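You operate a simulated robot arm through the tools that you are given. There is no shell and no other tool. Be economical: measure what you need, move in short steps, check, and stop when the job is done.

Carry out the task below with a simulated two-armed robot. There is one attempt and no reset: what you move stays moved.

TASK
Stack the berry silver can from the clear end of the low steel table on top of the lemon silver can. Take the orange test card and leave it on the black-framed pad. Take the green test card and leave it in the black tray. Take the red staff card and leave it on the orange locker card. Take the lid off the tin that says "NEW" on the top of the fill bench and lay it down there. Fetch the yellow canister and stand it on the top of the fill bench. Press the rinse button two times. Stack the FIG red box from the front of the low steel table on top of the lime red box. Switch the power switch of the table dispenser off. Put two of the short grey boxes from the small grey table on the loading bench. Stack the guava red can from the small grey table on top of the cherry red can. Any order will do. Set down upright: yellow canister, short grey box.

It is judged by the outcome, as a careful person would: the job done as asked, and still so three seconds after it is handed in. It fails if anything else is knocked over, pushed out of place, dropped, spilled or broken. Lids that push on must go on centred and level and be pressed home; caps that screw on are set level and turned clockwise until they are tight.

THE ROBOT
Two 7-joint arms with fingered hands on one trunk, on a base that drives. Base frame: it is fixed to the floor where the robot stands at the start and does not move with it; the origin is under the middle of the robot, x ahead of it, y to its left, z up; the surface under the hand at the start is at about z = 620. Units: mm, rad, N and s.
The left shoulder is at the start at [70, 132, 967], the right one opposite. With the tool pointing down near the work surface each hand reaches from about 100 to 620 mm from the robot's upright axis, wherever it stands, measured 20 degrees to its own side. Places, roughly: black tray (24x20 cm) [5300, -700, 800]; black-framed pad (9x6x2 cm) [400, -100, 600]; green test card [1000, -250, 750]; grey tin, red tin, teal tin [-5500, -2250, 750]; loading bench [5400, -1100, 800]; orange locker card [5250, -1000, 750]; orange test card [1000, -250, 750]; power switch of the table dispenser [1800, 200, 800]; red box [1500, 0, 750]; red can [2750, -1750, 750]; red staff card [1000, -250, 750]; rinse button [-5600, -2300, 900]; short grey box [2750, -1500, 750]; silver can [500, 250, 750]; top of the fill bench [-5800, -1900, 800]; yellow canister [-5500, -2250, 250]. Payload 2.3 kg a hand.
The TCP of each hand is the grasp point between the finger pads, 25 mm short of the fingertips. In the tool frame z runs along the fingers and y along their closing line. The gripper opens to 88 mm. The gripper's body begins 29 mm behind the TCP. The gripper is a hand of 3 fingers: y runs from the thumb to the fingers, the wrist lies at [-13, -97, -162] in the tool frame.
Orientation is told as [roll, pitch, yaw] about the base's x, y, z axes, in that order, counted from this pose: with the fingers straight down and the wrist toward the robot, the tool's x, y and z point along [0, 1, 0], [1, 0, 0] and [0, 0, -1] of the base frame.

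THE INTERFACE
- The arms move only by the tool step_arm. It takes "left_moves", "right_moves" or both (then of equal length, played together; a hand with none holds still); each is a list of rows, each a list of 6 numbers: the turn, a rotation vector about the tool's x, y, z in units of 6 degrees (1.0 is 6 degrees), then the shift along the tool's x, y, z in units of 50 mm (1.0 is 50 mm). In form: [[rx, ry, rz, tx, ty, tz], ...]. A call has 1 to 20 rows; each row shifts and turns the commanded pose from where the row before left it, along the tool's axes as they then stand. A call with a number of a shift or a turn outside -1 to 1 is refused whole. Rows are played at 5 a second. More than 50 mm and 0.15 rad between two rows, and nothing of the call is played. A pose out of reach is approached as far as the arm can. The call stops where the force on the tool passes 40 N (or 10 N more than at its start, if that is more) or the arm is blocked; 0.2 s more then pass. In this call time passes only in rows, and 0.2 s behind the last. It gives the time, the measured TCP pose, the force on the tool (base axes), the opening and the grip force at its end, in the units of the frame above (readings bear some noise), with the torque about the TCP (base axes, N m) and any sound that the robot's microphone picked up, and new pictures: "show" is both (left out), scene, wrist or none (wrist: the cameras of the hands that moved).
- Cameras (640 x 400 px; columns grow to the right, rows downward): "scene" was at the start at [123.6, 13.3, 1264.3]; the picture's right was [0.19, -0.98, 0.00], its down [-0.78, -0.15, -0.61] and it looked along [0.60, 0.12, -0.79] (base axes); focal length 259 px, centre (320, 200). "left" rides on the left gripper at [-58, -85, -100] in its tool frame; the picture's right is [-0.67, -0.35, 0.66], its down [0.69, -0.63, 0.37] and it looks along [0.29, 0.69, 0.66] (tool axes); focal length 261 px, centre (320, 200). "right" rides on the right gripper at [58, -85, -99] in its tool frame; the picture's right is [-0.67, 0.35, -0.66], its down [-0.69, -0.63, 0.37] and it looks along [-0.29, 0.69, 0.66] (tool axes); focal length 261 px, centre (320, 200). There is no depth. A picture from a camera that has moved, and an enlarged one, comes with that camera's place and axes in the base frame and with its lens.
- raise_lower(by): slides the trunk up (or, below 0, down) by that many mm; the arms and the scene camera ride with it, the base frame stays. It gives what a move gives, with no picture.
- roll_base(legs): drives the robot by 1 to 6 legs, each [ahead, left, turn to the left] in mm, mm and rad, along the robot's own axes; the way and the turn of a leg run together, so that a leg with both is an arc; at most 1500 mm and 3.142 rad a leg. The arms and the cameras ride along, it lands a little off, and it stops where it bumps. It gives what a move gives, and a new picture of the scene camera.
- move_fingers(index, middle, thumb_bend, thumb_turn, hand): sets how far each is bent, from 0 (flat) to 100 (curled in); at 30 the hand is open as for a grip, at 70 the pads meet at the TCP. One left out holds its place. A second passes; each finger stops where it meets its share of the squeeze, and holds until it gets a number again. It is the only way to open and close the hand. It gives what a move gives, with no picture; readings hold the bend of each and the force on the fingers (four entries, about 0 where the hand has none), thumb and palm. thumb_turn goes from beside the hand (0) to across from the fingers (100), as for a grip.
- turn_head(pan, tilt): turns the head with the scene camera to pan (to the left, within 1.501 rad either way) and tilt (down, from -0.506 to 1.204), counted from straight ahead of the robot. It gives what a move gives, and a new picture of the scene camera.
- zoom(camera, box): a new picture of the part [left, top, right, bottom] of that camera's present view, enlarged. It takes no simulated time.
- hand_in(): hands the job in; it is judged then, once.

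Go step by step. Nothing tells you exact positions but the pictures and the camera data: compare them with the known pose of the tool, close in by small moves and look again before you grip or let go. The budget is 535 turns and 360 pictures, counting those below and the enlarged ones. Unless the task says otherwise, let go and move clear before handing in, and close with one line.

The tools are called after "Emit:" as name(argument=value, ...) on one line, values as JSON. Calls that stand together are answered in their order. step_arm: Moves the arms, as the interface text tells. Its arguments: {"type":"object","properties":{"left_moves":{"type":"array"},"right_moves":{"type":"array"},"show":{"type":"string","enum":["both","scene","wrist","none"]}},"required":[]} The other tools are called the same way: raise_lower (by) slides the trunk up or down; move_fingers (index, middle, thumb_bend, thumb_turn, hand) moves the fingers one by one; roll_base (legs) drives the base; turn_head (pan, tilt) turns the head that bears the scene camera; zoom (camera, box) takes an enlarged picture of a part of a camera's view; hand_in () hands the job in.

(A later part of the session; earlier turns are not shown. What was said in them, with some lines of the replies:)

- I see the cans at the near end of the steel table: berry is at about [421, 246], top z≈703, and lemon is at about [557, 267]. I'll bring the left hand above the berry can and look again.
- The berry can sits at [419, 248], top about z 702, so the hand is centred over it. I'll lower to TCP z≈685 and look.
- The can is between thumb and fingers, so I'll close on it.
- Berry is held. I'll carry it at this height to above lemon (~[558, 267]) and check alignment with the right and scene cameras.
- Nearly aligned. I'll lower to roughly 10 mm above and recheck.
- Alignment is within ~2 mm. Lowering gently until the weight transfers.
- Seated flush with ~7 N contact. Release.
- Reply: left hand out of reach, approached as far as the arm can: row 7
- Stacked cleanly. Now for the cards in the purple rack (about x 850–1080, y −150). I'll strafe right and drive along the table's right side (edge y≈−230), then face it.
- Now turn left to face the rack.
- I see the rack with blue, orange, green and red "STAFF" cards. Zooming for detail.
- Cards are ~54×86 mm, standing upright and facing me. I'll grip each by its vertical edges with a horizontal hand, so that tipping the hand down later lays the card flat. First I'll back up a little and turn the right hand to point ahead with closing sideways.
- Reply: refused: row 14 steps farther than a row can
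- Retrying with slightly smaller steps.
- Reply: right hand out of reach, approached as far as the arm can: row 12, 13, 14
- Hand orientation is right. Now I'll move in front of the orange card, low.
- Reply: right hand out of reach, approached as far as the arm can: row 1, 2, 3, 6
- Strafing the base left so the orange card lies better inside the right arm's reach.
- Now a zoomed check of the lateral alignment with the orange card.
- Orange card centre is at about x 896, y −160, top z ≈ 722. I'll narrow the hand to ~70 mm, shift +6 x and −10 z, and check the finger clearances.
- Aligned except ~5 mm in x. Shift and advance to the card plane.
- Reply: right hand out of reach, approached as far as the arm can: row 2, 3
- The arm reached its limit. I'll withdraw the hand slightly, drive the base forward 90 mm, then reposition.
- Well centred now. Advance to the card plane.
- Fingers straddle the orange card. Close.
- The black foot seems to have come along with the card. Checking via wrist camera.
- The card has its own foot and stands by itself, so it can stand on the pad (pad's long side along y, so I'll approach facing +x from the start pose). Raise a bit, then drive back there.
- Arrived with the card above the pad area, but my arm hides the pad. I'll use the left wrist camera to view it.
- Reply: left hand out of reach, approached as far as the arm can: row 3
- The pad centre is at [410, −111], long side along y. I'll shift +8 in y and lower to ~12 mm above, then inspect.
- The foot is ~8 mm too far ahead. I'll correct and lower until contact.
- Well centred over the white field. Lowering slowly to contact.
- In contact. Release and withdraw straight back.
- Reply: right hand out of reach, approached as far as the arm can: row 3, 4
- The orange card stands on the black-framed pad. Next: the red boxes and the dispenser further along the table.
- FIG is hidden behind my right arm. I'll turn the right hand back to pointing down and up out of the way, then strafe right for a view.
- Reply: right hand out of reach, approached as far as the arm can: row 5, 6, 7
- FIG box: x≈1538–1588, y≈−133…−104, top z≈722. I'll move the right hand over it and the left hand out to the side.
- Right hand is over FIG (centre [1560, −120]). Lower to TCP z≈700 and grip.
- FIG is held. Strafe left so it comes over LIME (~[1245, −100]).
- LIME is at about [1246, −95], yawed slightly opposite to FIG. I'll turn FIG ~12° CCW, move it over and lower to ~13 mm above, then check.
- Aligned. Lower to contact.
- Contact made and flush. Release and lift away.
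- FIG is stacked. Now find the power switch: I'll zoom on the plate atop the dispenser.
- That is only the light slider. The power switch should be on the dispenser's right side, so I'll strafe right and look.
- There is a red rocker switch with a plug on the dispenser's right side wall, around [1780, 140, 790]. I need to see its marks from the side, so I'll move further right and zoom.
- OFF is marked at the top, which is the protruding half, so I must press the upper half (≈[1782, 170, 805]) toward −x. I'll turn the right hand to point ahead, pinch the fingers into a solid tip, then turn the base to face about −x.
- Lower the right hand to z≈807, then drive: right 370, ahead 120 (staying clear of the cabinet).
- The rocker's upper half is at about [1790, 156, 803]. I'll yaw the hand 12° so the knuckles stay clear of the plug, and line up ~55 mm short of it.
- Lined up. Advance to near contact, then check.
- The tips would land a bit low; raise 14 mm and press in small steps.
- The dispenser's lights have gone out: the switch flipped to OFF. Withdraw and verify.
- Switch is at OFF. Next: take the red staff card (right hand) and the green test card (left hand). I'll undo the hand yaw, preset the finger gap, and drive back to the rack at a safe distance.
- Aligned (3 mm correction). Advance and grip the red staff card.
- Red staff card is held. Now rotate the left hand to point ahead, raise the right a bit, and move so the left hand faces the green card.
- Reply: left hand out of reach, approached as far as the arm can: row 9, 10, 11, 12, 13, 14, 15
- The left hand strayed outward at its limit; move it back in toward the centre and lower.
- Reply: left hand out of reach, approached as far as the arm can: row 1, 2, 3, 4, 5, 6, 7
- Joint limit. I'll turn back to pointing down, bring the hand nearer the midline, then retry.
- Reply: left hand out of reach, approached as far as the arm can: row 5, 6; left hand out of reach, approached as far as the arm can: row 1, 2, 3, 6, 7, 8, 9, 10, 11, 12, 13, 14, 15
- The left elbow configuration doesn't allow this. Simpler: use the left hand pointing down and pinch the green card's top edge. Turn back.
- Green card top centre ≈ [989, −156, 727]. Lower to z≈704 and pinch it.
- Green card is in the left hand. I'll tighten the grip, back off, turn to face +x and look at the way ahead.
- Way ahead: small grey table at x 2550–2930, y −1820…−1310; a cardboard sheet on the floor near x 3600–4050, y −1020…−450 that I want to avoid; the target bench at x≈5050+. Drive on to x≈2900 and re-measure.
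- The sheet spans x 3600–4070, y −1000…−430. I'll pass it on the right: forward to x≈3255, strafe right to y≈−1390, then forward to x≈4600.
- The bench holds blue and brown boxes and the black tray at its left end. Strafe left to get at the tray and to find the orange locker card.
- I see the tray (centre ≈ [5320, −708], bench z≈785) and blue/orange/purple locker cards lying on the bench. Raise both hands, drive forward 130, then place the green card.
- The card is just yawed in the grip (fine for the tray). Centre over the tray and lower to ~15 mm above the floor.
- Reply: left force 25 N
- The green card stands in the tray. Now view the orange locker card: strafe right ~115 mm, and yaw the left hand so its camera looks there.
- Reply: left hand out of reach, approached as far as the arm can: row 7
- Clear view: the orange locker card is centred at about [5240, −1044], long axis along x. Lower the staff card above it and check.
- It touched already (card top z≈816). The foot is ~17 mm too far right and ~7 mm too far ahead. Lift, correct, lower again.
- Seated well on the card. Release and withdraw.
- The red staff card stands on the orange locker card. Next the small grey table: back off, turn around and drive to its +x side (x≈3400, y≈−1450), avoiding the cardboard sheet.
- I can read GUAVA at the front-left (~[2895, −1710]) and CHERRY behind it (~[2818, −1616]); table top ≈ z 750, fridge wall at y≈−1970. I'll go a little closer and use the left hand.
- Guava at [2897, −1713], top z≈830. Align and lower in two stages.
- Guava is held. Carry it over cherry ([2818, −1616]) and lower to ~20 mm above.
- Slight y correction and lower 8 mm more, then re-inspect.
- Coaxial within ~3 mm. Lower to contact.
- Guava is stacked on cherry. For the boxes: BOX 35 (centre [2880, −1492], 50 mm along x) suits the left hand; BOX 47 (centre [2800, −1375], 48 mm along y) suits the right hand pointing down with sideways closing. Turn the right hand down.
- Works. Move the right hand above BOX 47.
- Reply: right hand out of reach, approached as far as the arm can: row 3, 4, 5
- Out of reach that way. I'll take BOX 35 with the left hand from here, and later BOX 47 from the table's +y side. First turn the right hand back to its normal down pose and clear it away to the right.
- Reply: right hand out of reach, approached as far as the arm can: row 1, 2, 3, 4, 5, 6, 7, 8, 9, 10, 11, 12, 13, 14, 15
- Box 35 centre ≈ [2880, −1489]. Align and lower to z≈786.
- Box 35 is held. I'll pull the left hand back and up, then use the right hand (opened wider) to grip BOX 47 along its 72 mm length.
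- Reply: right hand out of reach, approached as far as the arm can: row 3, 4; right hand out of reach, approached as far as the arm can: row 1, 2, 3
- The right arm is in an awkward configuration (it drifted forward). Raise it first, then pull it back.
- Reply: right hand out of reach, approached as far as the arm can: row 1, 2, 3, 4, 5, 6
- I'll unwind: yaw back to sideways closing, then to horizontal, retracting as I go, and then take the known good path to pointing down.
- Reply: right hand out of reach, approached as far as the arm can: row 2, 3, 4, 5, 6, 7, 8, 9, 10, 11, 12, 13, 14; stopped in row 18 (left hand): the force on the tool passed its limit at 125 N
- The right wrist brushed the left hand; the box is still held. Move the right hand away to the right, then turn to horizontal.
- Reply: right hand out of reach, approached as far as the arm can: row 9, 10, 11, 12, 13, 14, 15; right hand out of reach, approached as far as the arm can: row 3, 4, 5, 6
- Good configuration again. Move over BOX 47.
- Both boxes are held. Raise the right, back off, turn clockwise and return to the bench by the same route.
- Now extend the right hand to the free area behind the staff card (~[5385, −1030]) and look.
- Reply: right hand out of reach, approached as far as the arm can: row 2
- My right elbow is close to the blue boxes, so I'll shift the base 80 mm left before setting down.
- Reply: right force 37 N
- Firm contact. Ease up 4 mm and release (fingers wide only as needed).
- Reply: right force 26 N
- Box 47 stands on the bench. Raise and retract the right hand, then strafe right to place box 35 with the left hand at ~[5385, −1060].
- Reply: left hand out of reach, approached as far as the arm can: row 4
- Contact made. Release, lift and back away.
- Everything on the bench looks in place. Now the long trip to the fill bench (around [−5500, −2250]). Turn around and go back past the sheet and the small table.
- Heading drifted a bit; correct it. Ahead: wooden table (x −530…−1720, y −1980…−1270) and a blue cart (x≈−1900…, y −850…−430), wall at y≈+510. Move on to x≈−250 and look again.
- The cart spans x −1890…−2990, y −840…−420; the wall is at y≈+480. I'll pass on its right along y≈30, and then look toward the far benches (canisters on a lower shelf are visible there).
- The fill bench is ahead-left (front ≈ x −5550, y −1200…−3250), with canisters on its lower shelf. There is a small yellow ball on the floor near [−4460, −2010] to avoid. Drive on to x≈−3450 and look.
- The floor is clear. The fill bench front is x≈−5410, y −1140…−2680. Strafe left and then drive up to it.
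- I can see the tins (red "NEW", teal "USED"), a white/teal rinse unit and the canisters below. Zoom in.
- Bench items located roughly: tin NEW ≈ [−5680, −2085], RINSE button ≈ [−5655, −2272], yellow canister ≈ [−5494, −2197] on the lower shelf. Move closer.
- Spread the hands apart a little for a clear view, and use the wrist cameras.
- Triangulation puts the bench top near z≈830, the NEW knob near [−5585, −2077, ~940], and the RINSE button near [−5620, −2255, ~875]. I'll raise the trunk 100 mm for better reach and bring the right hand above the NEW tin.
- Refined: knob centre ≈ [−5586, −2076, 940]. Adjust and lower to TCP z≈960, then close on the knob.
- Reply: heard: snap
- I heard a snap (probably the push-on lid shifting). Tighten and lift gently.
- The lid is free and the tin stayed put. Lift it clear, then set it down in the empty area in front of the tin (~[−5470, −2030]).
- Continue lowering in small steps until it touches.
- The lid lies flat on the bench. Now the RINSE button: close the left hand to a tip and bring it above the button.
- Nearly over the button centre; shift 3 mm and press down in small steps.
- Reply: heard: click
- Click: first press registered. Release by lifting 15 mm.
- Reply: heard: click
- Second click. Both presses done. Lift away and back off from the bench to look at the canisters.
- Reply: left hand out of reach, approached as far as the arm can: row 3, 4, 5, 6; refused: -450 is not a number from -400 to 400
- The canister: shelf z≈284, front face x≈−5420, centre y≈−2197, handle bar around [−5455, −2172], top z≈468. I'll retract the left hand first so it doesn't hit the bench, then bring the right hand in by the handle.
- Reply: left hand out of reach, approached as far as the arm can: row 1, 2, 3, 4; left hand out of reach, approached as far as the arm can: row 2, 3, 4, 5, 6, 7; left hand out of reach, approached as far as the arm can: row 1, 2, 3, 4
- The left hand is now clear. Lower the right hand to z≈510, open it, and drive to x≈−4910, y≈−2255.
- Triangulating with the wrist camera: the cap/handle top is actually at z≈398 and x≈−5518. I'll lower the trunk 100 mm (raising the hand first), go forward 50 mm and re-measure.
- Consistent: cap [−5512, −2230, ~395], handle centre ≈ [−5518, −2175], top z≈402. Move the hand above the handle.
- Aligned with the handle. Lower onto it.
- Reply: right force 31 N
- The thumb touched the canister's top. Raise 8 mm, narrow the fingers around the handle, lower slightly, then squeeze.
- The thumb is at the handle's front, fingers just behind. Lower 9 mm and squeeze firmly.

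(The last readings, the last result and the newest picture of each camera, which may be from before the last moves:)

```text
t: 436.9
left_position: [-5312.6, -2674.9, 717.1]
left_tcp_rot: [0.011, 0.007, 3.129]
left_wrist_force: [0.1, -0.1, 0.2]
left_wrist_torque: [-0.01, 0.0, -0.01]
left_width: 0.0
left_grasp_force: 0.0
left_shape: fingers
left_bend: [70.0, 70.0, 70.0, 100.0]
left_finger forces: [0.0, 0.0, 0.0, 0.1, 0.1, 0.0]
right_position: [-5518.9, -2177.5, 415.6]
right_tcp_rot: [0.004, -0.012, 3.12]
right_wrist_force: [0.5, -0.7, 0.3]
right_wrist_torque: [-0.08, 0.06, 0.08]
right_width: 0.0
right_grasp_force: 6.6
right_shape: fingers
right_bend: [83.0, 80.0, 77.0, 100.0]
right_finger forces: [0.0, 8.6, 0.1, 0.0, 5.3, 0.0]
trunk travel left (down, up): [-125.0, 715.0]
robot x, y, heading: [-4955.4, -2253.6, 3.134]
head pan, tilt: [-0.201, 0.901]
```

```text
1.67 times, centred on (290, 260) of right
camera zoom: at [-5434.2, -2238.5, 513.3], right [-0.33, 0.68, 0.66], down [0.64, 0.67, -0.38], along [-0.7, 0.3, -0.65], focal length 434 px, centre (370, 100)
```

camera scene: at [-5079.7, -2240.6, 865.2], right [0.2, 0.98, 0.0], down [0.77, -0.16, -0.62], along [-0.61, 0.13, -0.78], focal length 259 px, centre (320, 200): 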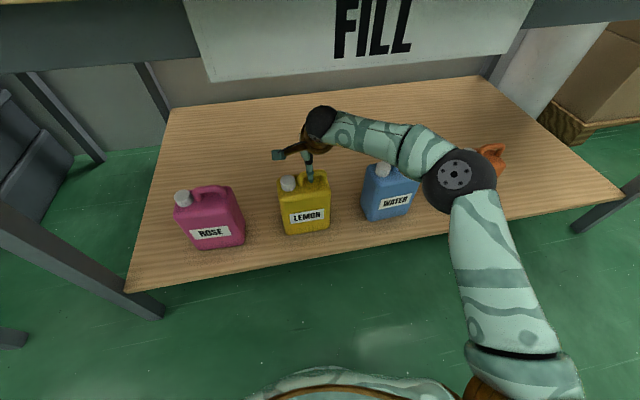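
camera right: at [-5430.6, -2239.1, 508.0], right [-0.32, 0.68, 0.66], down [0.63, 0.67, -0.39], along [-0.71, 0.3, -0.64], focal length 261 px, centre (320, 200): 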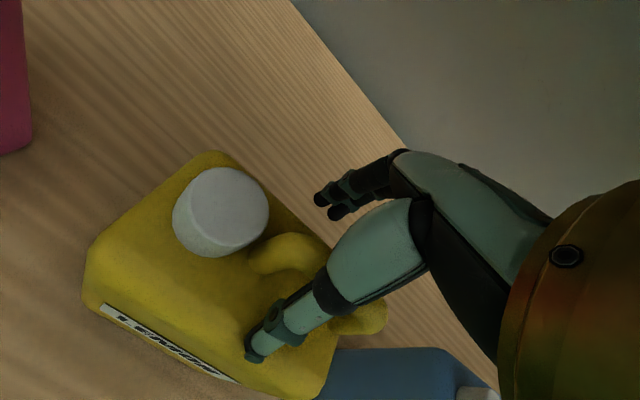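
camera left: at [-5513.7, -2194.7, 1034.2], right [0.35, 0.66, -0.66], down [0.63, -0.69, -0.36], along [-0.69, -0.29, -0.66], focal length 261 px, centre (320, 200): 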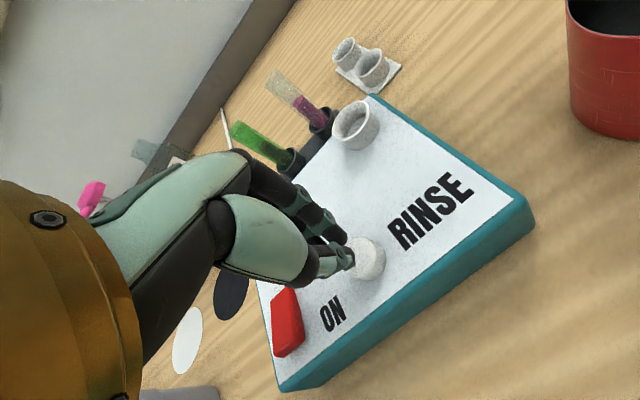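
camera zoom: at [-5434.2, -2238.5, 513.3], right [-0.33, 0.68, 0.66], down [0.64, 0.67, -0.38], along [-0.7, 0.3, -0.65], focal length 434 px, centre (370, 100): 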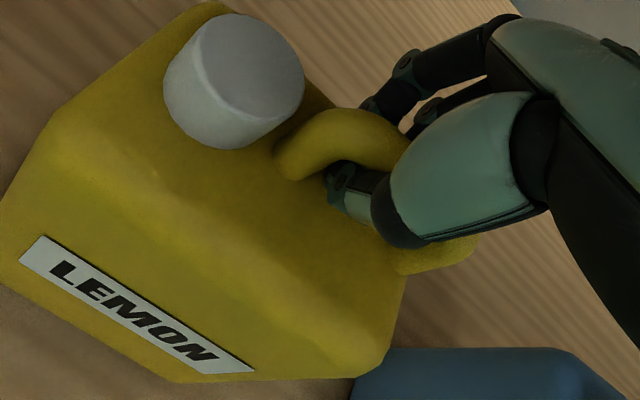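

The fingers and thumb have closed around beneath the bar, so the handle is caged. Lift gently and check.

Emit:
step_arm(right_moves=[[0, 0, 0, 0, 0, -0.15], [0, 0, 0, 0, 0, -0.15], [0, 0, 0, 0, 0, -0.2], [0, 0, 0, 0, 0, -0.2]], show="both")

```text
t: 437.9
left_position: [-5314.1, -2675.4, 715.7]
left_tcp_rot: [0.01, 0.01, 3.13]
left_wrist_force: [0.4, 0.1, 0.3]
left_wrist_torque: [0.02, 0.0, 0.05]
left_width: 0.0
left_grasp_force: 0.1
left_shape: fingers
left_bend: [70.0, 70.0, 70.0, 100.0]
left_finger forces: [0.1, 0.0, 0.0, 0.0, 0.0, 0.1]
right_position: [-5519.4, -2177.1, 448.5]
right_tcp_rot: [0.004, -0.012, 3.12]
right_wrist_force: [-0.4, -0.2, -13.2]
right_wrist_torque: [0.06, -0.03, 0.02]
right_width: 0.0
right_grasp_force: 5.6
right_shape: fingers
right_bend: [87.0, 81.0, 79.0, 100.0]
right_finger forces: [0.1, 6.3, 0.0, 0.0, 5.2, 0.0]
trunk travel left (down, up): [-125.0, 715.0]
robot x, y, heading: [-4952.0, -2252.5, 3.136]
head pan, tilt: [-0.201, 0.901]
camera scene: at [-5082.0, -2240.2, 864.7], right [0.2, 0.98, 0.0], down [0.77, -0.16, -0.62], along [-0.61, 0.13, -0.79], focal length 259 px, centre (320, 200)
camera right: at [-5434.4, -2237.4, 548.0], right [-0.33, 0.68, 0.66], down [0.64, 0.67, -0.37], along [-0.69, 0.3, -0.65], focal length 261 px, centre (320, 200)
```

scene: 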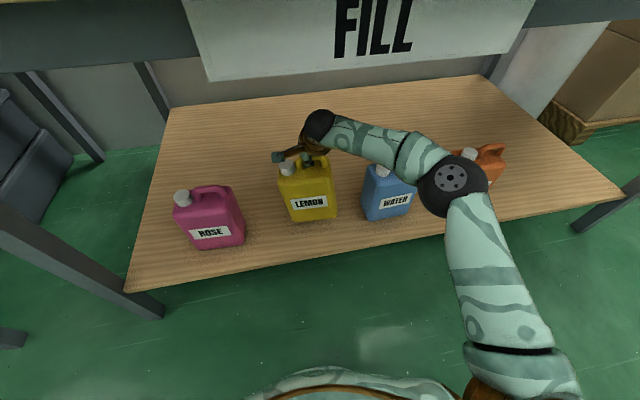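
right: 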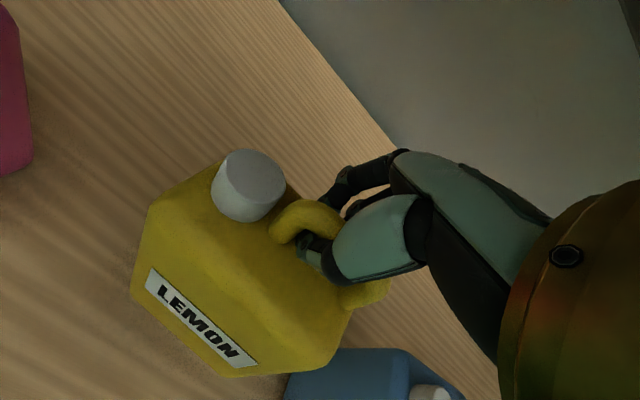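

The canister hangs from the handle (≈1.3 kg). Back straight out from under the bench.

Emit:
roll_base(legs=[[-400, 0, 0]])

Emit:
raise_lower(by=400)

Emit:
raise_lower(by=220)

Emit:
turn_head(pan=0.0, tilt=0.7)

```text
t: 440.4
left_position: [-4911.7, -2676.7, 715.6]
left_tcp_rot: [0.01, 0.01, 3.13]
left_wrist_force: [-0.1, -0.2, -0.3]
left_wrist_torque: [-0.02, -0.01, -0.02]
left_width: 0.1
left_grasp_force: 0.1
left_shape: fingers
left_bend: [70.0, 70.0, 70.0, 100.0]
left_finger forces: [0.0, 0.0, 0.0, 0.1, 0.0, 0.0]
right_position: [-5117.9, -2179.0, 449.3]
right_tcp_rot: [0.002, -0.011, 3.121]
right_wrist_force: [-0.7, -0.4, -14.1]
right_wrist_torque: [0.03, 0.0, 0.0]
right_width: 0.2
right_grasp_force: 5.7
right_shape: fingers
right_bend: [88.0, 82.0, 79.0, 100.0]
right_finger forces: [0.1, 6.7, 0.0, 0.0, 5.1, 0.0]
trunk travel left (down, up): [-125.0, 715.0]
robot x, y, heading: [-4551.9, -2255.6, 3.133]
head pan, tilt: [-0.201, 0.901]
camera scene: at [-4680.3, -2242.0, 864.7], right [0.2, 0.98, 0.0], down [0.77, -0.16, -0.62], along [-0.61, 0.13, -0.79], focal length 259 px, centre (320, 200)
```

scene: 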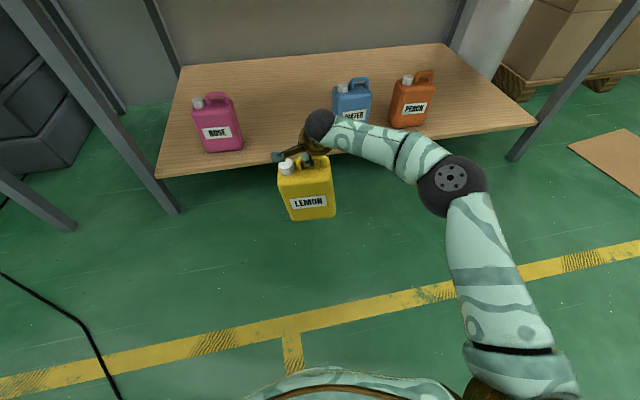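

```text
t: 444.2
left_position: [-4913.6, -2676.6, 1115.7]
left_tcp_rot: [0.012, 0.01, 3.131]
left_wrist_force: [1.0, -0.3, -1.0]
left_wrist_torque: [-0.02, -0.05, -0.02]
left_width: 0.1
left_grasp_force: 0.1
left_shape: fingers
left_bend: [70.0, 70.0, 70.0, 100.0]
left_finger forces: [0.0, 0.0, 0.1, 0.1, 0.0, 0.0]
right_position: [-5119.3, -2178.2, 848.5]
right_tcp_rot: [0.004, -0.01, 3.119]
right_wrist_force: [-0.5, 0.2, -14.6]
right_wrist_torque: [0.01, -0.04, 0.0]
right_width: 0.0
right_grasp_force: 5.6
right_shape: fingers
right_bend: [88.0, 82.0, 80.0, 100.0]
right_finger forces: [0.0, 6.7, 0.1, 0.0, 4.7, 0.0]
trunk travel left (down, up): [-525.0, 315.0]
robot x, y, heading: [-4556.0, -2256.5, 3.139]
head pan, tilt: [-0.201, 0.901]
```

```text
t: 446.5
left_position: [-4915.0, -2675.4, 1335.4]
left_tcp_rot: [0.011, 0.009, 3.129]
left_wrist_force: [0.6, -0.1, 0.1]
left_wrist_torque: [0.0, -0.01, 0.0]
left_width: 0.2
left_grasp_force: 0.0
left_shape: fingers
left_bend: [70.0, 70.0, 70.0, 100.0]
left_finger forces: [0.0, 0.0, 0.0, 0.0, 0.0, 0.1]
right_position: [-5120.3, -2178.6, 1069.6]
right_tcp_rot: [0.003, -0.011, 3.121]
right_wrist_force: [-0.2, 0.0, -13.3]
right_wrist_torque: [0.02, -0.03, -0.03]
right_width: 0.1
right_grasp_force: 13.2
right_shape: fingers
right_bend: [88.0, 82.0, 80.0, 100.0]
right_finger forces: [15.5, 6.6, 0.1, 0.1, 4.8, 0.0]
trunk travel left (down, up): [-745.0, 95.0]
robot x, y, heading: [-4552.2, -2251.8, 3.137]
head pan, tilt: [-0.201, 0.901]
```

```text
t: 447.2
left_position: [-4914.6, -2677.0, 1335.1]
left_tcp_rot: [0.011, 0.009, 3.128]
left_wrist_force: [-0.2, 0.4, -0.5]
left_wrist_torque: [-0.02, 0.0, -0.01]
left_width: 0.0
left_grasp_force: 0.1
left_shape: fingers
left_bend: [70.0, 70.0, 70.0, 100.0]
left_finger forces: [0.0, 0.1, 0.0, 0.0, 0.0, 0.0]
right_position: [-5120.5, -2179.4, 1070.4]
right_tcp_rot: [0.003, -0.011, 3.12]
right_wrist_force: [-0.6, -0.5, -13.8]
right_wrist_torque: [0.04, 0.0, 0.0]
right_width: 0.1
right_grasp_force: 5.6
right_shape: fingers
right_bend: [88.0, 82.0, 80.0, 100.0]
right_finger forces: [0.0, 6.8, 0.1, 0.0, 4.8, 0.0]
trunk travel left (down, up): [-745.0, 95.0]
robot x, y, heading: [-4552.8, -2253.8, 3.133]
head pan, tilt: [0.0, 0.7]
camera scene: at [-4693.9, -2256.8, 1500.8], right [0.0, 1.0, 0.0], down [0.65, 0.0, -0.76], along [-0.76, 0.0, -0.65], focal length 259 px, centre (320, 200)
```

scene: 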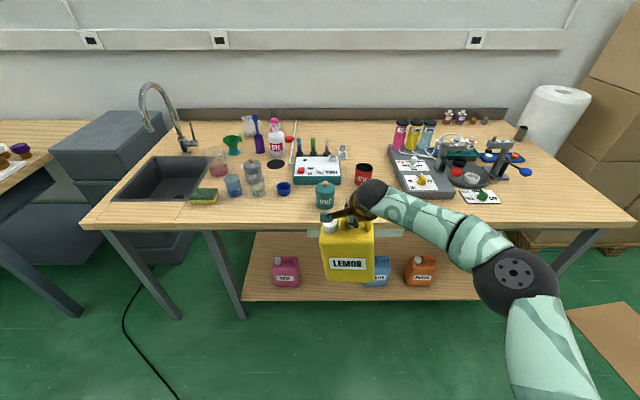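

I'll set it on the free area at the right part of the bench (~[−5430, −1480]). Strafe right and look.

Emit:
roll_base(legs=[[0, -690, 0]])

Emit:
zoom(camera="scene", box=[180, 100, 480, 290])

```text
t: 451.0
left_position: [-4910.9, -1987.7, 1334.7]
left_tcp_rot: [0.009, 0.009, 3.129]
left_wrist_force: [0.0, 0.9, 0.2]
left_wrist_torque: [0.02, 0.0, 0.02]
left_width: 0.0
left_grasp_force: 0.1
left_shape: fingers
left_bend: [70.0, 70.0, 70.0, 100.0]
left_finger forces: [0.0, 0.0, 0.1, 0.0, 0.1, 0.0]
right_position: [-5116.9, -1489.4, 1068.7]
right_tcp_rot: [0.002, -0.012, 3.122]
right_wrist_force: [1.1, -1.4, -14.4]
right_wrist_torque: [0.0, 0.0, 0.0]
right_width: 0.0
right_grasp_force: 6.3
right_shape: fingers
right_bend: [88.0, 82.0, 80.0, 100.0]
right_finger forces: [0.0, 8.1, 0.1, 0.1, 4.3, 0.1]
trunk travel left (down, up): [-745.0, 95.0]
robot x, y, heading: [-4550.1, -1568.4, 3.139]
head pan, tilt: [0.0, 0.7]
camera scene: at [-4690.9, -1568.1, 1500.8], right [0.0, 1.0, 0.0], down [0.65, 0.0, -0.76], along [-0.76, 0.0, -0.65], focal length 259 px, centre (320, 200)
```

scene: 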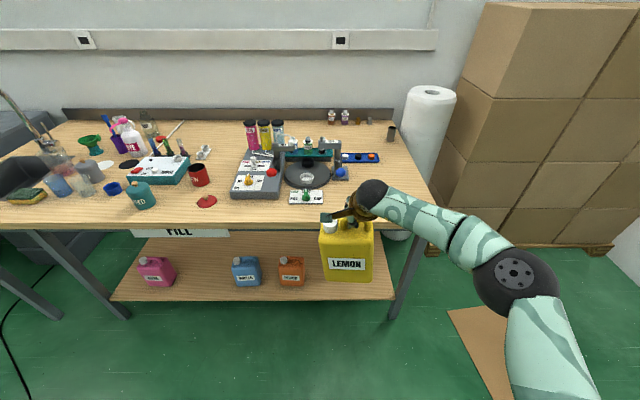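

```text
2.11 times, centred on (330, 195) of scene
camera zoom: at [-4690.9, -1568.1, 1500.8], right [0.0, 1.0, 0.0], down [0.65, 0.0, -0.76], along [-0.76, 0.0, -0.65], focal length 546 px, centre (299, 210)
```

zoom: 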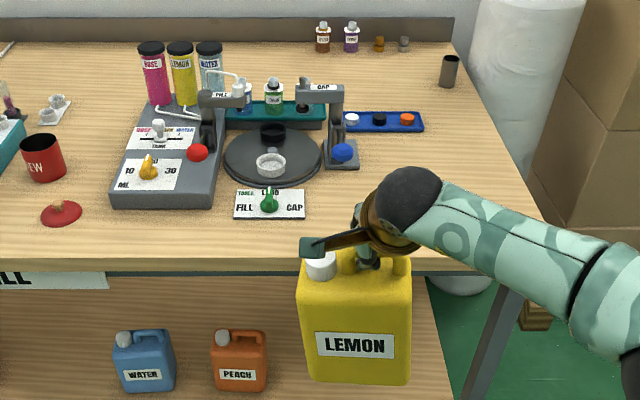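

Raise 50 mm more for clearance, shift right 120 and drive forward over the bench.

Emit:
raise_lower(by=50)

Emit:
roll_base(legs=[[0, -125, 0], [300, 0, 0]])

Emit:
zoom(camera="scene", box=[220, 120, 480, 330])

```text
t: 452.0
left_position: [-4911.6, -1986.4, 1385.3]
left_tcp_rot: [0.01, 0.007, 3.129]
left_wrist_force: [-0.5, 0.0, -0.7]
left_wrist_torque: [0.03, 0.01, 0.01]
left_width: 0.0
left_grasp_force: 0.1
left_shape: fingers
left_bend: [70.0, 70.0, 70.0, 100.0]
left_finger forces: [0.0, 0.0, 0.1, 0.1, 0.0, 0.1]
right_position: [-5117.1, -1489.0, 1118.3]
right_tcp_rot: [0.003, -0.009, 3.121]
right_wrist_force: [0.6, 0.4, -13.2]
right_wrist_torque: [0.01, -0.04, 0.01]
right_width: 0.1
right_grasp_force: 14.1
right_shape: fingers
right_bend: [88.0, 82.0, 80.0, 100.0]
right_finger forces: [15.8, 6.2, 0.1, 0.1, 5.3, 0.0]
trunk travel left (down, up): [-795.0, 45.0]
robot x, y, heading: [-4552.7, -1564.6, 3.138]
head pan, tilt: [0.0, 0.7]
```

```text
t: 454.9
left_position: [-5208.0, -1861.0, 1385.7]
left_tcp_rot: [0.01, 0.005, 3.133]
left_wrist_force: [-0.3, 0.4, 0.4]
left_wrist_torque: [0.0, 0.03, 0.0]
left_width: 0.1
left_grasp_force: 0.2
left_shape: fingers
left_bend: [70.0, 70.0, 70.0, 100.0]
left_finger forces: [0.0, 0.1, 0.0, 0.0, 0.0, 0.0]
right_position: [-5416.1, -1363.7, 1121.0]
right_tcp_rot: [0.003, -0.012, 3.123]
right_wrist_force: [0.7, 0.5, -14.1]
right_wrist_torque: [0.01, -0.04, -0.02]
right_width: 0.1
right_grasp_force: 13.4
right_shape: fingers
right_bend: [89.0, 82.0, 80.0, 100.0]
right_finger forces: [16.9, 4.1, 0.0, 0.0, 5.3, 0.0]
trunk travel left (down, up): [-795.0, 45.0]
robot x, y, heading: [-4850.1, -1443.8, 3.139]
head pan, tilt: [0.0, 0.7]
camera scene: at [-4988.1, -1440.6, 1551.2], right [0.0, 1.0, 0.0], down [0.65, 0.0, -0.76], along [-0.76, 0.0, -0.65], focal length 259 px, centre (320, 200)
```

scene: 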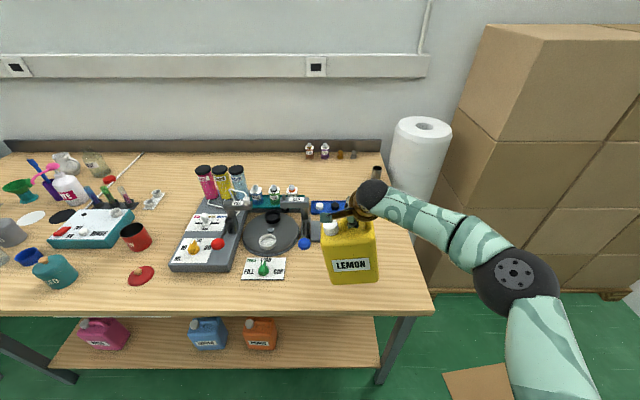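

```text
1.90 times, centred on (350, 225) of scene
camera zoom: at [-4988.1, -1440.6, 1551.2], right [0.0, 1.0, 0.0], down [0.65, 0.0, -0.76], along [-0.76, 0.0, -0.65], focal length 494 px, centre (263, 152)
```

zoom: 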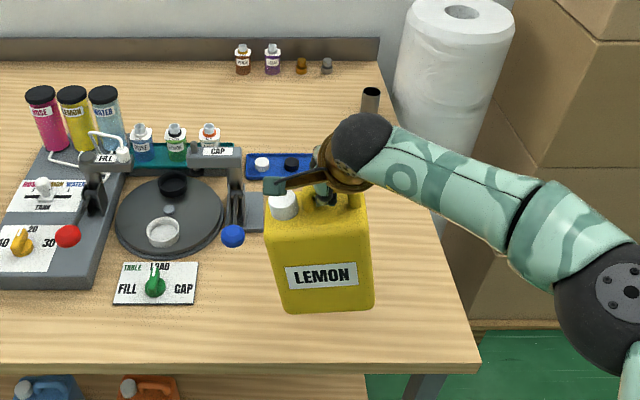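

Over the free spot. Lower the canister.

Emit:
step_arm(right_moves=[[0, 0, 0, -0.1, -0.1, 0.6], [0, 0, 0, -0.1, 0, 0.6], [0, 0, 0, 0, 0, 0.3]], show="both")

```text
t: 455.7
left_position: [-5211.0, -1861.5, 1385.4]
left_tcp_rot: [0.011, 0.008, 3.131]
left_wrist_force: [-0.1, 0.7, -0.2]
left_wrist_torque: [0.01, 0.01, -0.03]
left_width: 0.1
left_grasp_force: 0.1
left_shape: fingers
left_bend: [70.0, 70.0, 70.0, 100.0]
left_finger forces: [0.1, 0.0, 0.0, 0.0, 0.1, 0.1]
right_position: [-5413.7, -1353.0, 1043.9]
right_tcp_rot: [0.004, -0.008, 3.123]
right_wrist_force: [-0.4, -0.2, -13.9]
right_wrist_torque: [0.01, -0.05, 0.0]
right_width: 0.2
right_grasp_force: 6.7
right_shape: fingers
right_bend: [89.0, 82.0, 80.0, 100.0]
right_finger forces: [0.1, 6.6, 0.0, 0.0, 5.8, 0.0]
trunk travel left (down, up): [-795.0, 45.0]
robot x, y, heading: [-4852.8, -1439.3, 3.142]
head pan, tilt: [0.0, 0.7]
camera scene: at [-4991.6, -1440.0, 1550.9], right [0.0, 1.0, 0.0], down [0.65, 0.0, -0.76], along [-0.76, 0.0, -0.65], focal length 259 px, centre (320, 200)
camera right: at [-5328.4, -1413.4, 1142.2], right [-0.33, 0.68, 0.66], down [0.64, 0.67, -0.37], along [-0.7, 0.3, -0.66], focal length 261 px, centre (320, 200)
```

scene: 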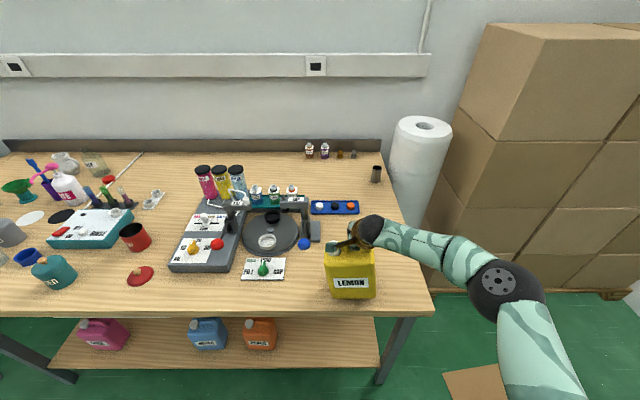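
right: 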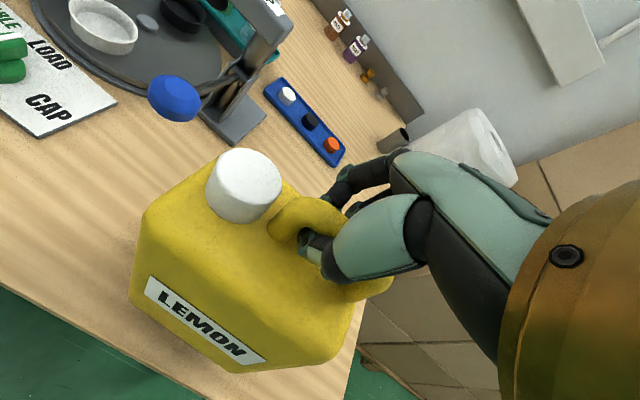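

Move 20 mm further from the front edge and lower gently to contact.

Emit:
step_arm(right_moves=[[0, 0, 0, 0, 0.5, 0], [0, 0, 0, 0, 0, 0.25], [0, 0, 0, 0, 0, 0.15], [0, 0, 0, 0, 0, 0.12]], show="none")

Emit:
zoom(camera="scene", box=[270, 190, 450, 330])

```text
t: 456.7
left_position: [-5199.7, -1855.0, 1391.6]
left_tcp_rot: [0.014, -0.001, 3.132]
left_wrist_force: [0.5, 0.6, 0.1]
left_wrist_torque: [0.02, 0.01, 0.01]
left_width: 0.0
left_grasp_force: 0.0
left_shape: fingers
left_bend: [70.0, 70.0, 70.0, 100.0]
left_finger forces: [0.0, 0.0, 0.1, 0.0, 0.1, 0.0]
right_position: [-5432.7, -1347.3, 1025.4]
right_tcp_rot: [0.01, -0.024, 3.121]
right_wrist_force: [-0.3, 9.9, 24.5]
right_wrist_torque: [-0.19, 0.18, -0.08]
right_width: 0.1
right_grasp_force: 22.6
right_shape: fingers
right_bend: [91.0, 83.0, 86.0, 100.0]
right_finger forces: [0.0, 2.1, 0.0, 0.1, 42.7, 0.0]
trunk travel left (down, up): [-795.0, 45.0]
robot x, y, heading: [-4853.1, -1440.7, 3.14]
head pan, tilt: [0.0, 0.7]
```

```text
2.86 times, centred on (360, 260) of scene
camera zoom: at [-4978.4, -1434.1, 1552.6], right [0.0, 1.0, 0.0], down [0.64, -0.01, -0.77], along [-0.77, 0.0, -0.64], focal length 741 px, centre (206, 29)
```

zoom: 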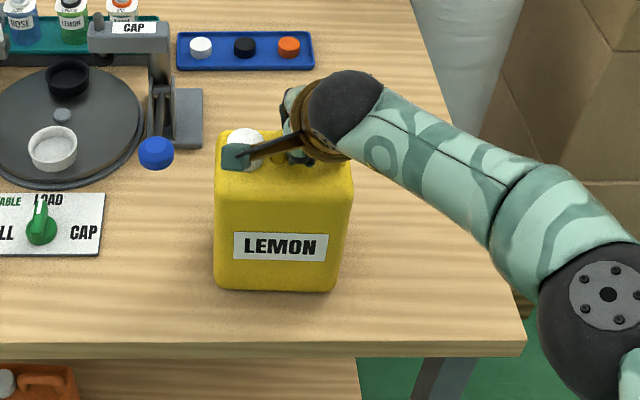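

It's standing on the bench. Ease up to relieve the pressing, then open.

Emit:
step_arm(right_moves=[[0, 0, 0, 0, 0, -0.14]], show="none")

Emit:
move_fingers(hand="right", index=55, middle=55, thumb_bend=52)

Emit:
zoom(camera="right", box=[140, 140, 440, 380])

```text
t: 457.1
left_position: [-5203.6, -1858.7, 1388.4]
left_tcp_rot: [0.013, 0.003, 3.135]
left_wrist_force: [0.3, -0.7, -0.5]
left_wrist_torque: [0.0, -0.02, -0.03]
left_width: 0.1
left_grasp_force: 0.0
left_shape: fingers
left_bend: [70.0, 70.0, 70.0, 100.0]
left_finger forces: [0.0, 0.0, 0.1, 0.0, 0.0, 0.0]
right_position: [-5432.6, -1353.4, 1028.1]
right_tcp_rot: [0.005, -0.014, 3.124]
right_wrist_force: [1.6, 6.7, 7.4]
right_wrist_torque: [-0.11, 0.08, -0.03]
right_width: 0.0
right_grasp_force: 17.7
right_shape: fingers
right_bend: [90.0, 83.0, 84.0, 100.0]
right_finger forces: [0.0, 3.9, 0.0, 0.0, 30.1, 0.0]
trunk travel left (down, up): [-795.0, 45.0]
robot x, y, heading: [-4853.0, -1435.8, 3.142]
head pan, tilt: [0.0, 0.7]
```

```text
t: 457.5
left_position: [-5201.2, -1862.9, 1388.0]
left_tcp_rot: [0.007, 0.001, 3.133]
left_wrist_force: [-0.4, -1.1, 0.3]
left_wrist_torque: [-0.01, -0.01, 0.01]
left_width: 0.1
left_grasp_force: 0.0
left_shape: fingers
left_bend: [70.0, 70.0, 70.0, 100.0]
left_finger forces: [0.1, 0.0, 0.1, 0.1, 0.0, 0.0]
right_position: [-5437.1, -1355.0, 1037.1]
right_tcp_rot: [0.009, -0.039, 3.121]
right_wrist_force: [-3.8, 2.9, 24.6]
right_wrist_torque: [0.03, -0.1, -0.05]
right_width: 21.0
right_grasp_force: 12.7
right_shape: fingers
right_bend: [55.0, 56.0, 63.0, 99.0]
right_finger forces: [0.0, 4.1, 0.0, 0.0, 20.1, 0.1]
trunk travel left (down, up): [-795.0, 45.0]
robot x, y, heading: [-4857.5, -1439.8, 3.139]
head pan, tilt: [0.0, 0.7]
stopped (right hand): the force on the tool passed its limit at 44 N (the readings are from after the stop); the commanded pose is now the measured one
```

```text
1.67 times, centred on (290, 260) of right
camera zoom: at [-5349.0, -1414.1, 1134.1], right [-0.31, 0.68, 0.66], down [0.63, 0.67, -0.4], along [-0.71, 0.29, -0.64], focal length 434 px, centre (370, 100)
```

zoom: 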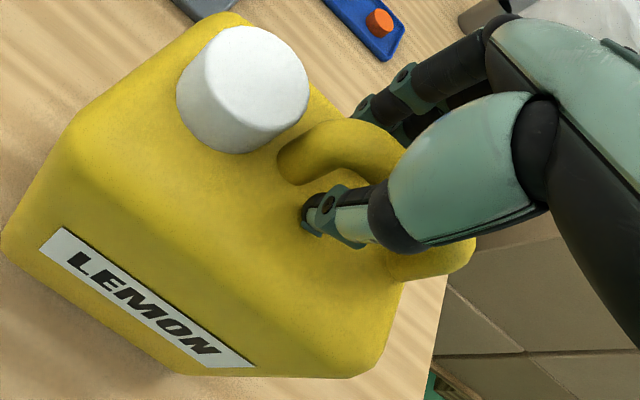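

As the fingers extend they push on the canister's top; raise 10 mm and continue opening.

Emit:
step_arm(right_moves=[[0, 0, 0, 0, 0, -0.16]], show="none")

Emit:
move_fingers(hand="right", index=45, middle=45, thumb_bend=45)

Emit:
zoom(camera="right", box=[140, 140, 440, 380])

```text
t: 457.9
left_position: [-5204.9, -1861.9, 1385.5]
left_tcp_rot: [0.012, 0.005, 3.134]
left_wrist_force: [0.4, 0.5, 0.3]
left_wrist_torque: [-0.03, -0.03, -0.02]
left_width: 0.1
left_grasp_force: 0.0
left_shape: fingers
left_bend: [70.0, 70.0, 70.0, 100.0]
left_finger forces: [0.0, 0.0, 0.0, 0.0, 0.0, 0.1]
right_position: [-5438.3, -1355.8, 1037.6]
right_tcp_rot: [0.007, -0.023, 3.124]
right_wrist_force: [0.7, 0.1, 1.4]
right_wrist_torque: [-0.03, -0.03, -0.03]
right_width: 33.8
right_grasp_force: 1.3
right_shape: fingers
right_bend: [55.0, 56.0, 52.0, 98.0]
right_finger forces: [0.1, 1.6, 0.0, 0.0, 0.2, 0.0]
trunk travel left (down, up): [-795.0, 45.0]
robot x, y, heading: [-4850.4, -1441.5, -3.139]
head pan, tilt: [0.0, 0.7]
```

```text
t: 458.9
left_position: [-5205.9, -1862.7, 1386.8]
left_tcp_rot: [0.01, 0.004, 3.135]
left_wrist_force: [0.1, 0.0, 0.7]
left_wrist_torque: [-0.02, -0.02, -0.02]
left_width: 0.0
left_grasp_force: 0.1
left_shape: fingers
left_bend: [70.0, 70.0, 70.0, 100.0]
left_finger forces: [0.0, 0.1, 0.0, 0.0, 0.1, 0.0]
right_position: [-5439.9, -1355.1, 1039.8]
right_tcp_rot: [0.009, -0.027, 3.125]
right_wrist_force: [0.0, 0.0, 0.0]
right_wrist_torque: [-0.01, 0.0, -0.02]
right_width: 52.1
right_grasp_force: 0.0
right_shape: fingers
right_bend: [45.0, 45.0, 45.0, 98.0]
right_finger forces: [0.1, 0.0, 0.0, 0.1, 0.0, 0.1]
trunk travel left (down, up): [-795.0, 45.0]
robot x, y, heading: [-4852.3, -1438.7, -3.137]
head pan, tilt: [0.0, 0.7]
```

```text
1.67 times, centred on (290, 260) of right
camera zoom: at [-5352.1, -1415.0, 1137.5], right [-0.32, 0.68, 0.66], down [0.63, 0.67, -0.39], along [-0.71, 0.29, -0.64], focal length 434 px, centre (370, 100)
```

zoom: 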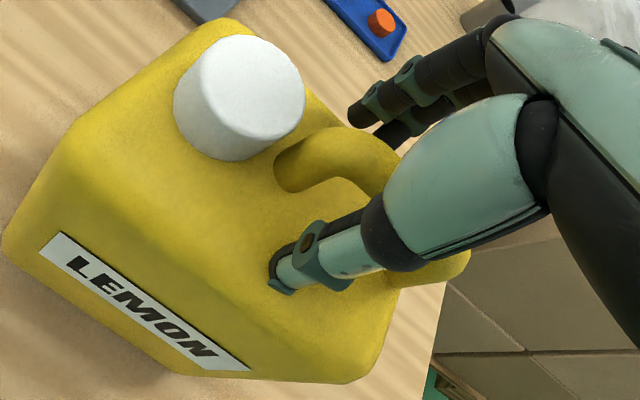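

Hand is free of the handle. Lift straight up, then back away.

Emit:
step_arm(right_moves=[[0, 0, 0, 0, 0, -0.3], [0, 0, 0, 0, 0, -0.8], [0, 0, 0, 0, 0, -0.9]], show="none")

Emit:
roll_base(legs=[[-400, 0, 0]])

Emit:
zoom(camera="scene", box=[0, 100, 420, 340])

```text
t: 459.7
left_position: [-5205.3, -1862.6, 1387.4]
left_tcp_rot: [0.01, 0.004, 3.135]
left_wrist_force: [0.1, -0.6, -0.5]
left_wrist_torque: [0.0, 0.03, -0.01]
left_width: 0.0
left_grasp_force: 0.1
left_shape: fingers
left_bend: [70.0, 70.0, 70.0, 100.0]
left_finger forces: [0.0, 0.0, 0.0, 0.0, 0.0, 0.0]
right_position: [-5435.4, -1355.3, 1142.1]
right_tcp_rot: [0.008, -0.027, 3.125]
right_wrist_force: [0.2, 0.1, 0.0]
right_wrist_torque: [0.03, 0.0, 0.0]
right_width: 52.5
right_grasp_force: 0.1
right_shape: fingers
right_bend: [45.0, 45.0, 45.0, 97.0]
right_finger forces: [0.0, 0.0, 0.1, 0.0, 0.0, 0.0]
trunk travel left (down, up): [-795.0, 45.0]
robot x, y, heading: [-4851.7, -1439.4, -3.143]
head pan, tilt: [0.0, 0.7]
```

```text
t: 462.2
left_position: [-4803.0, -1861.2, 1386.7]
left_tcp_rot: [0.012, 0.008, 3.133]
left_wrist_force: [0.2, -0.2, -0.5]
left_wrist_torque: [0.0, 0.01, -0.02]
left_width: 0.1
left_grasp_force: 0.0
left_shape: fingers
left_bend: [70.0, 70.0, 70.0, 100.0]
left_finger forces: [0.1, 0.1, 0.0, 0.0, 0.0, 0.0]
right_position: [-5032.1, -1354.0, 1139.4]
right_tcp_rot: [0.005, -0.025, 3.122]
right_wrist_force: [0.3, -0.6, -1.0]
right_wrist_torque: [-0.03, -0.03, 0.02]
right_width: 52.2
right_grasp_force: 0.1
right_shape: fingers
right_bend: [45.0, 45.0, 45.0, 97.0]
right_finger forces: [0.0, 0.1, 0.0, 0.0, 0.0, 0.1]
trunk travel left (down, up): [-795.0, 45.0]
robot x, y, heading: [-4442.7, -1438.8, 3.137]
head pan, tilt: [0.0, 0.7]
camera scene: at [-4582.9, -1441.7, 1551.1], right [0.0, 1.0, 0.0], down [0.65, 0.0, -0.76], along [-0.76, 0.0, -0.65], focal length 259 px, centre (320, 200)
```

scene: 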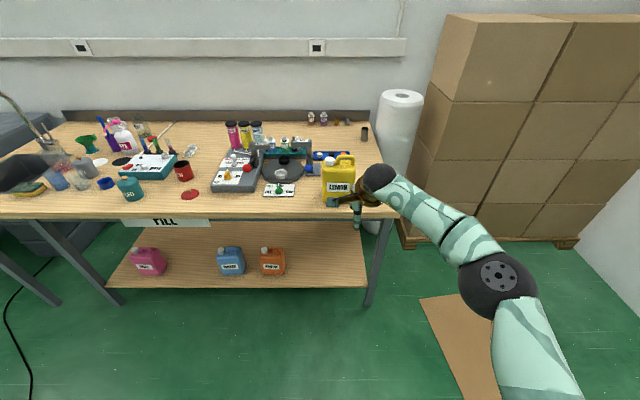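

```text
1.52 times, centred on (210, 220) of scene
camera zoom: at [-4582.9, -1441.7, 1551.1], right [0.0, 1.0, 0.0], down [0.65, 0.0, -0.76], along [-0.76, 0.0, -0.65], focal length 395 px, centre (488, 170)
```

zoom: 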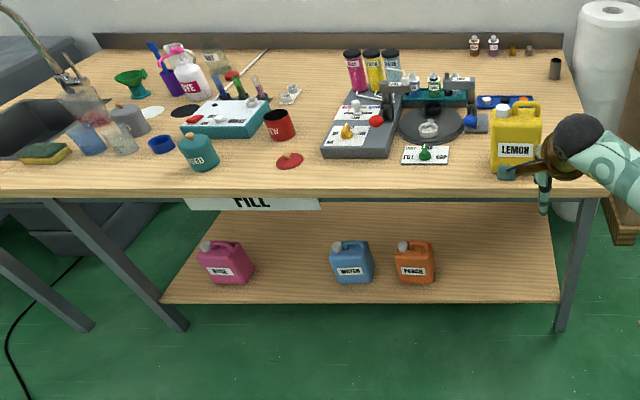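

All eleven jobs look finished, and both hands are empty and clear of everything. Handing in.

Emit:
hand_in()

```text
The job is handed in.
```

I've carried out all eleven parts of the task and handed the job in with both hands empty and clear; the dispenser's lights went out when I switched it off, and the rinse button clicked on both presses.
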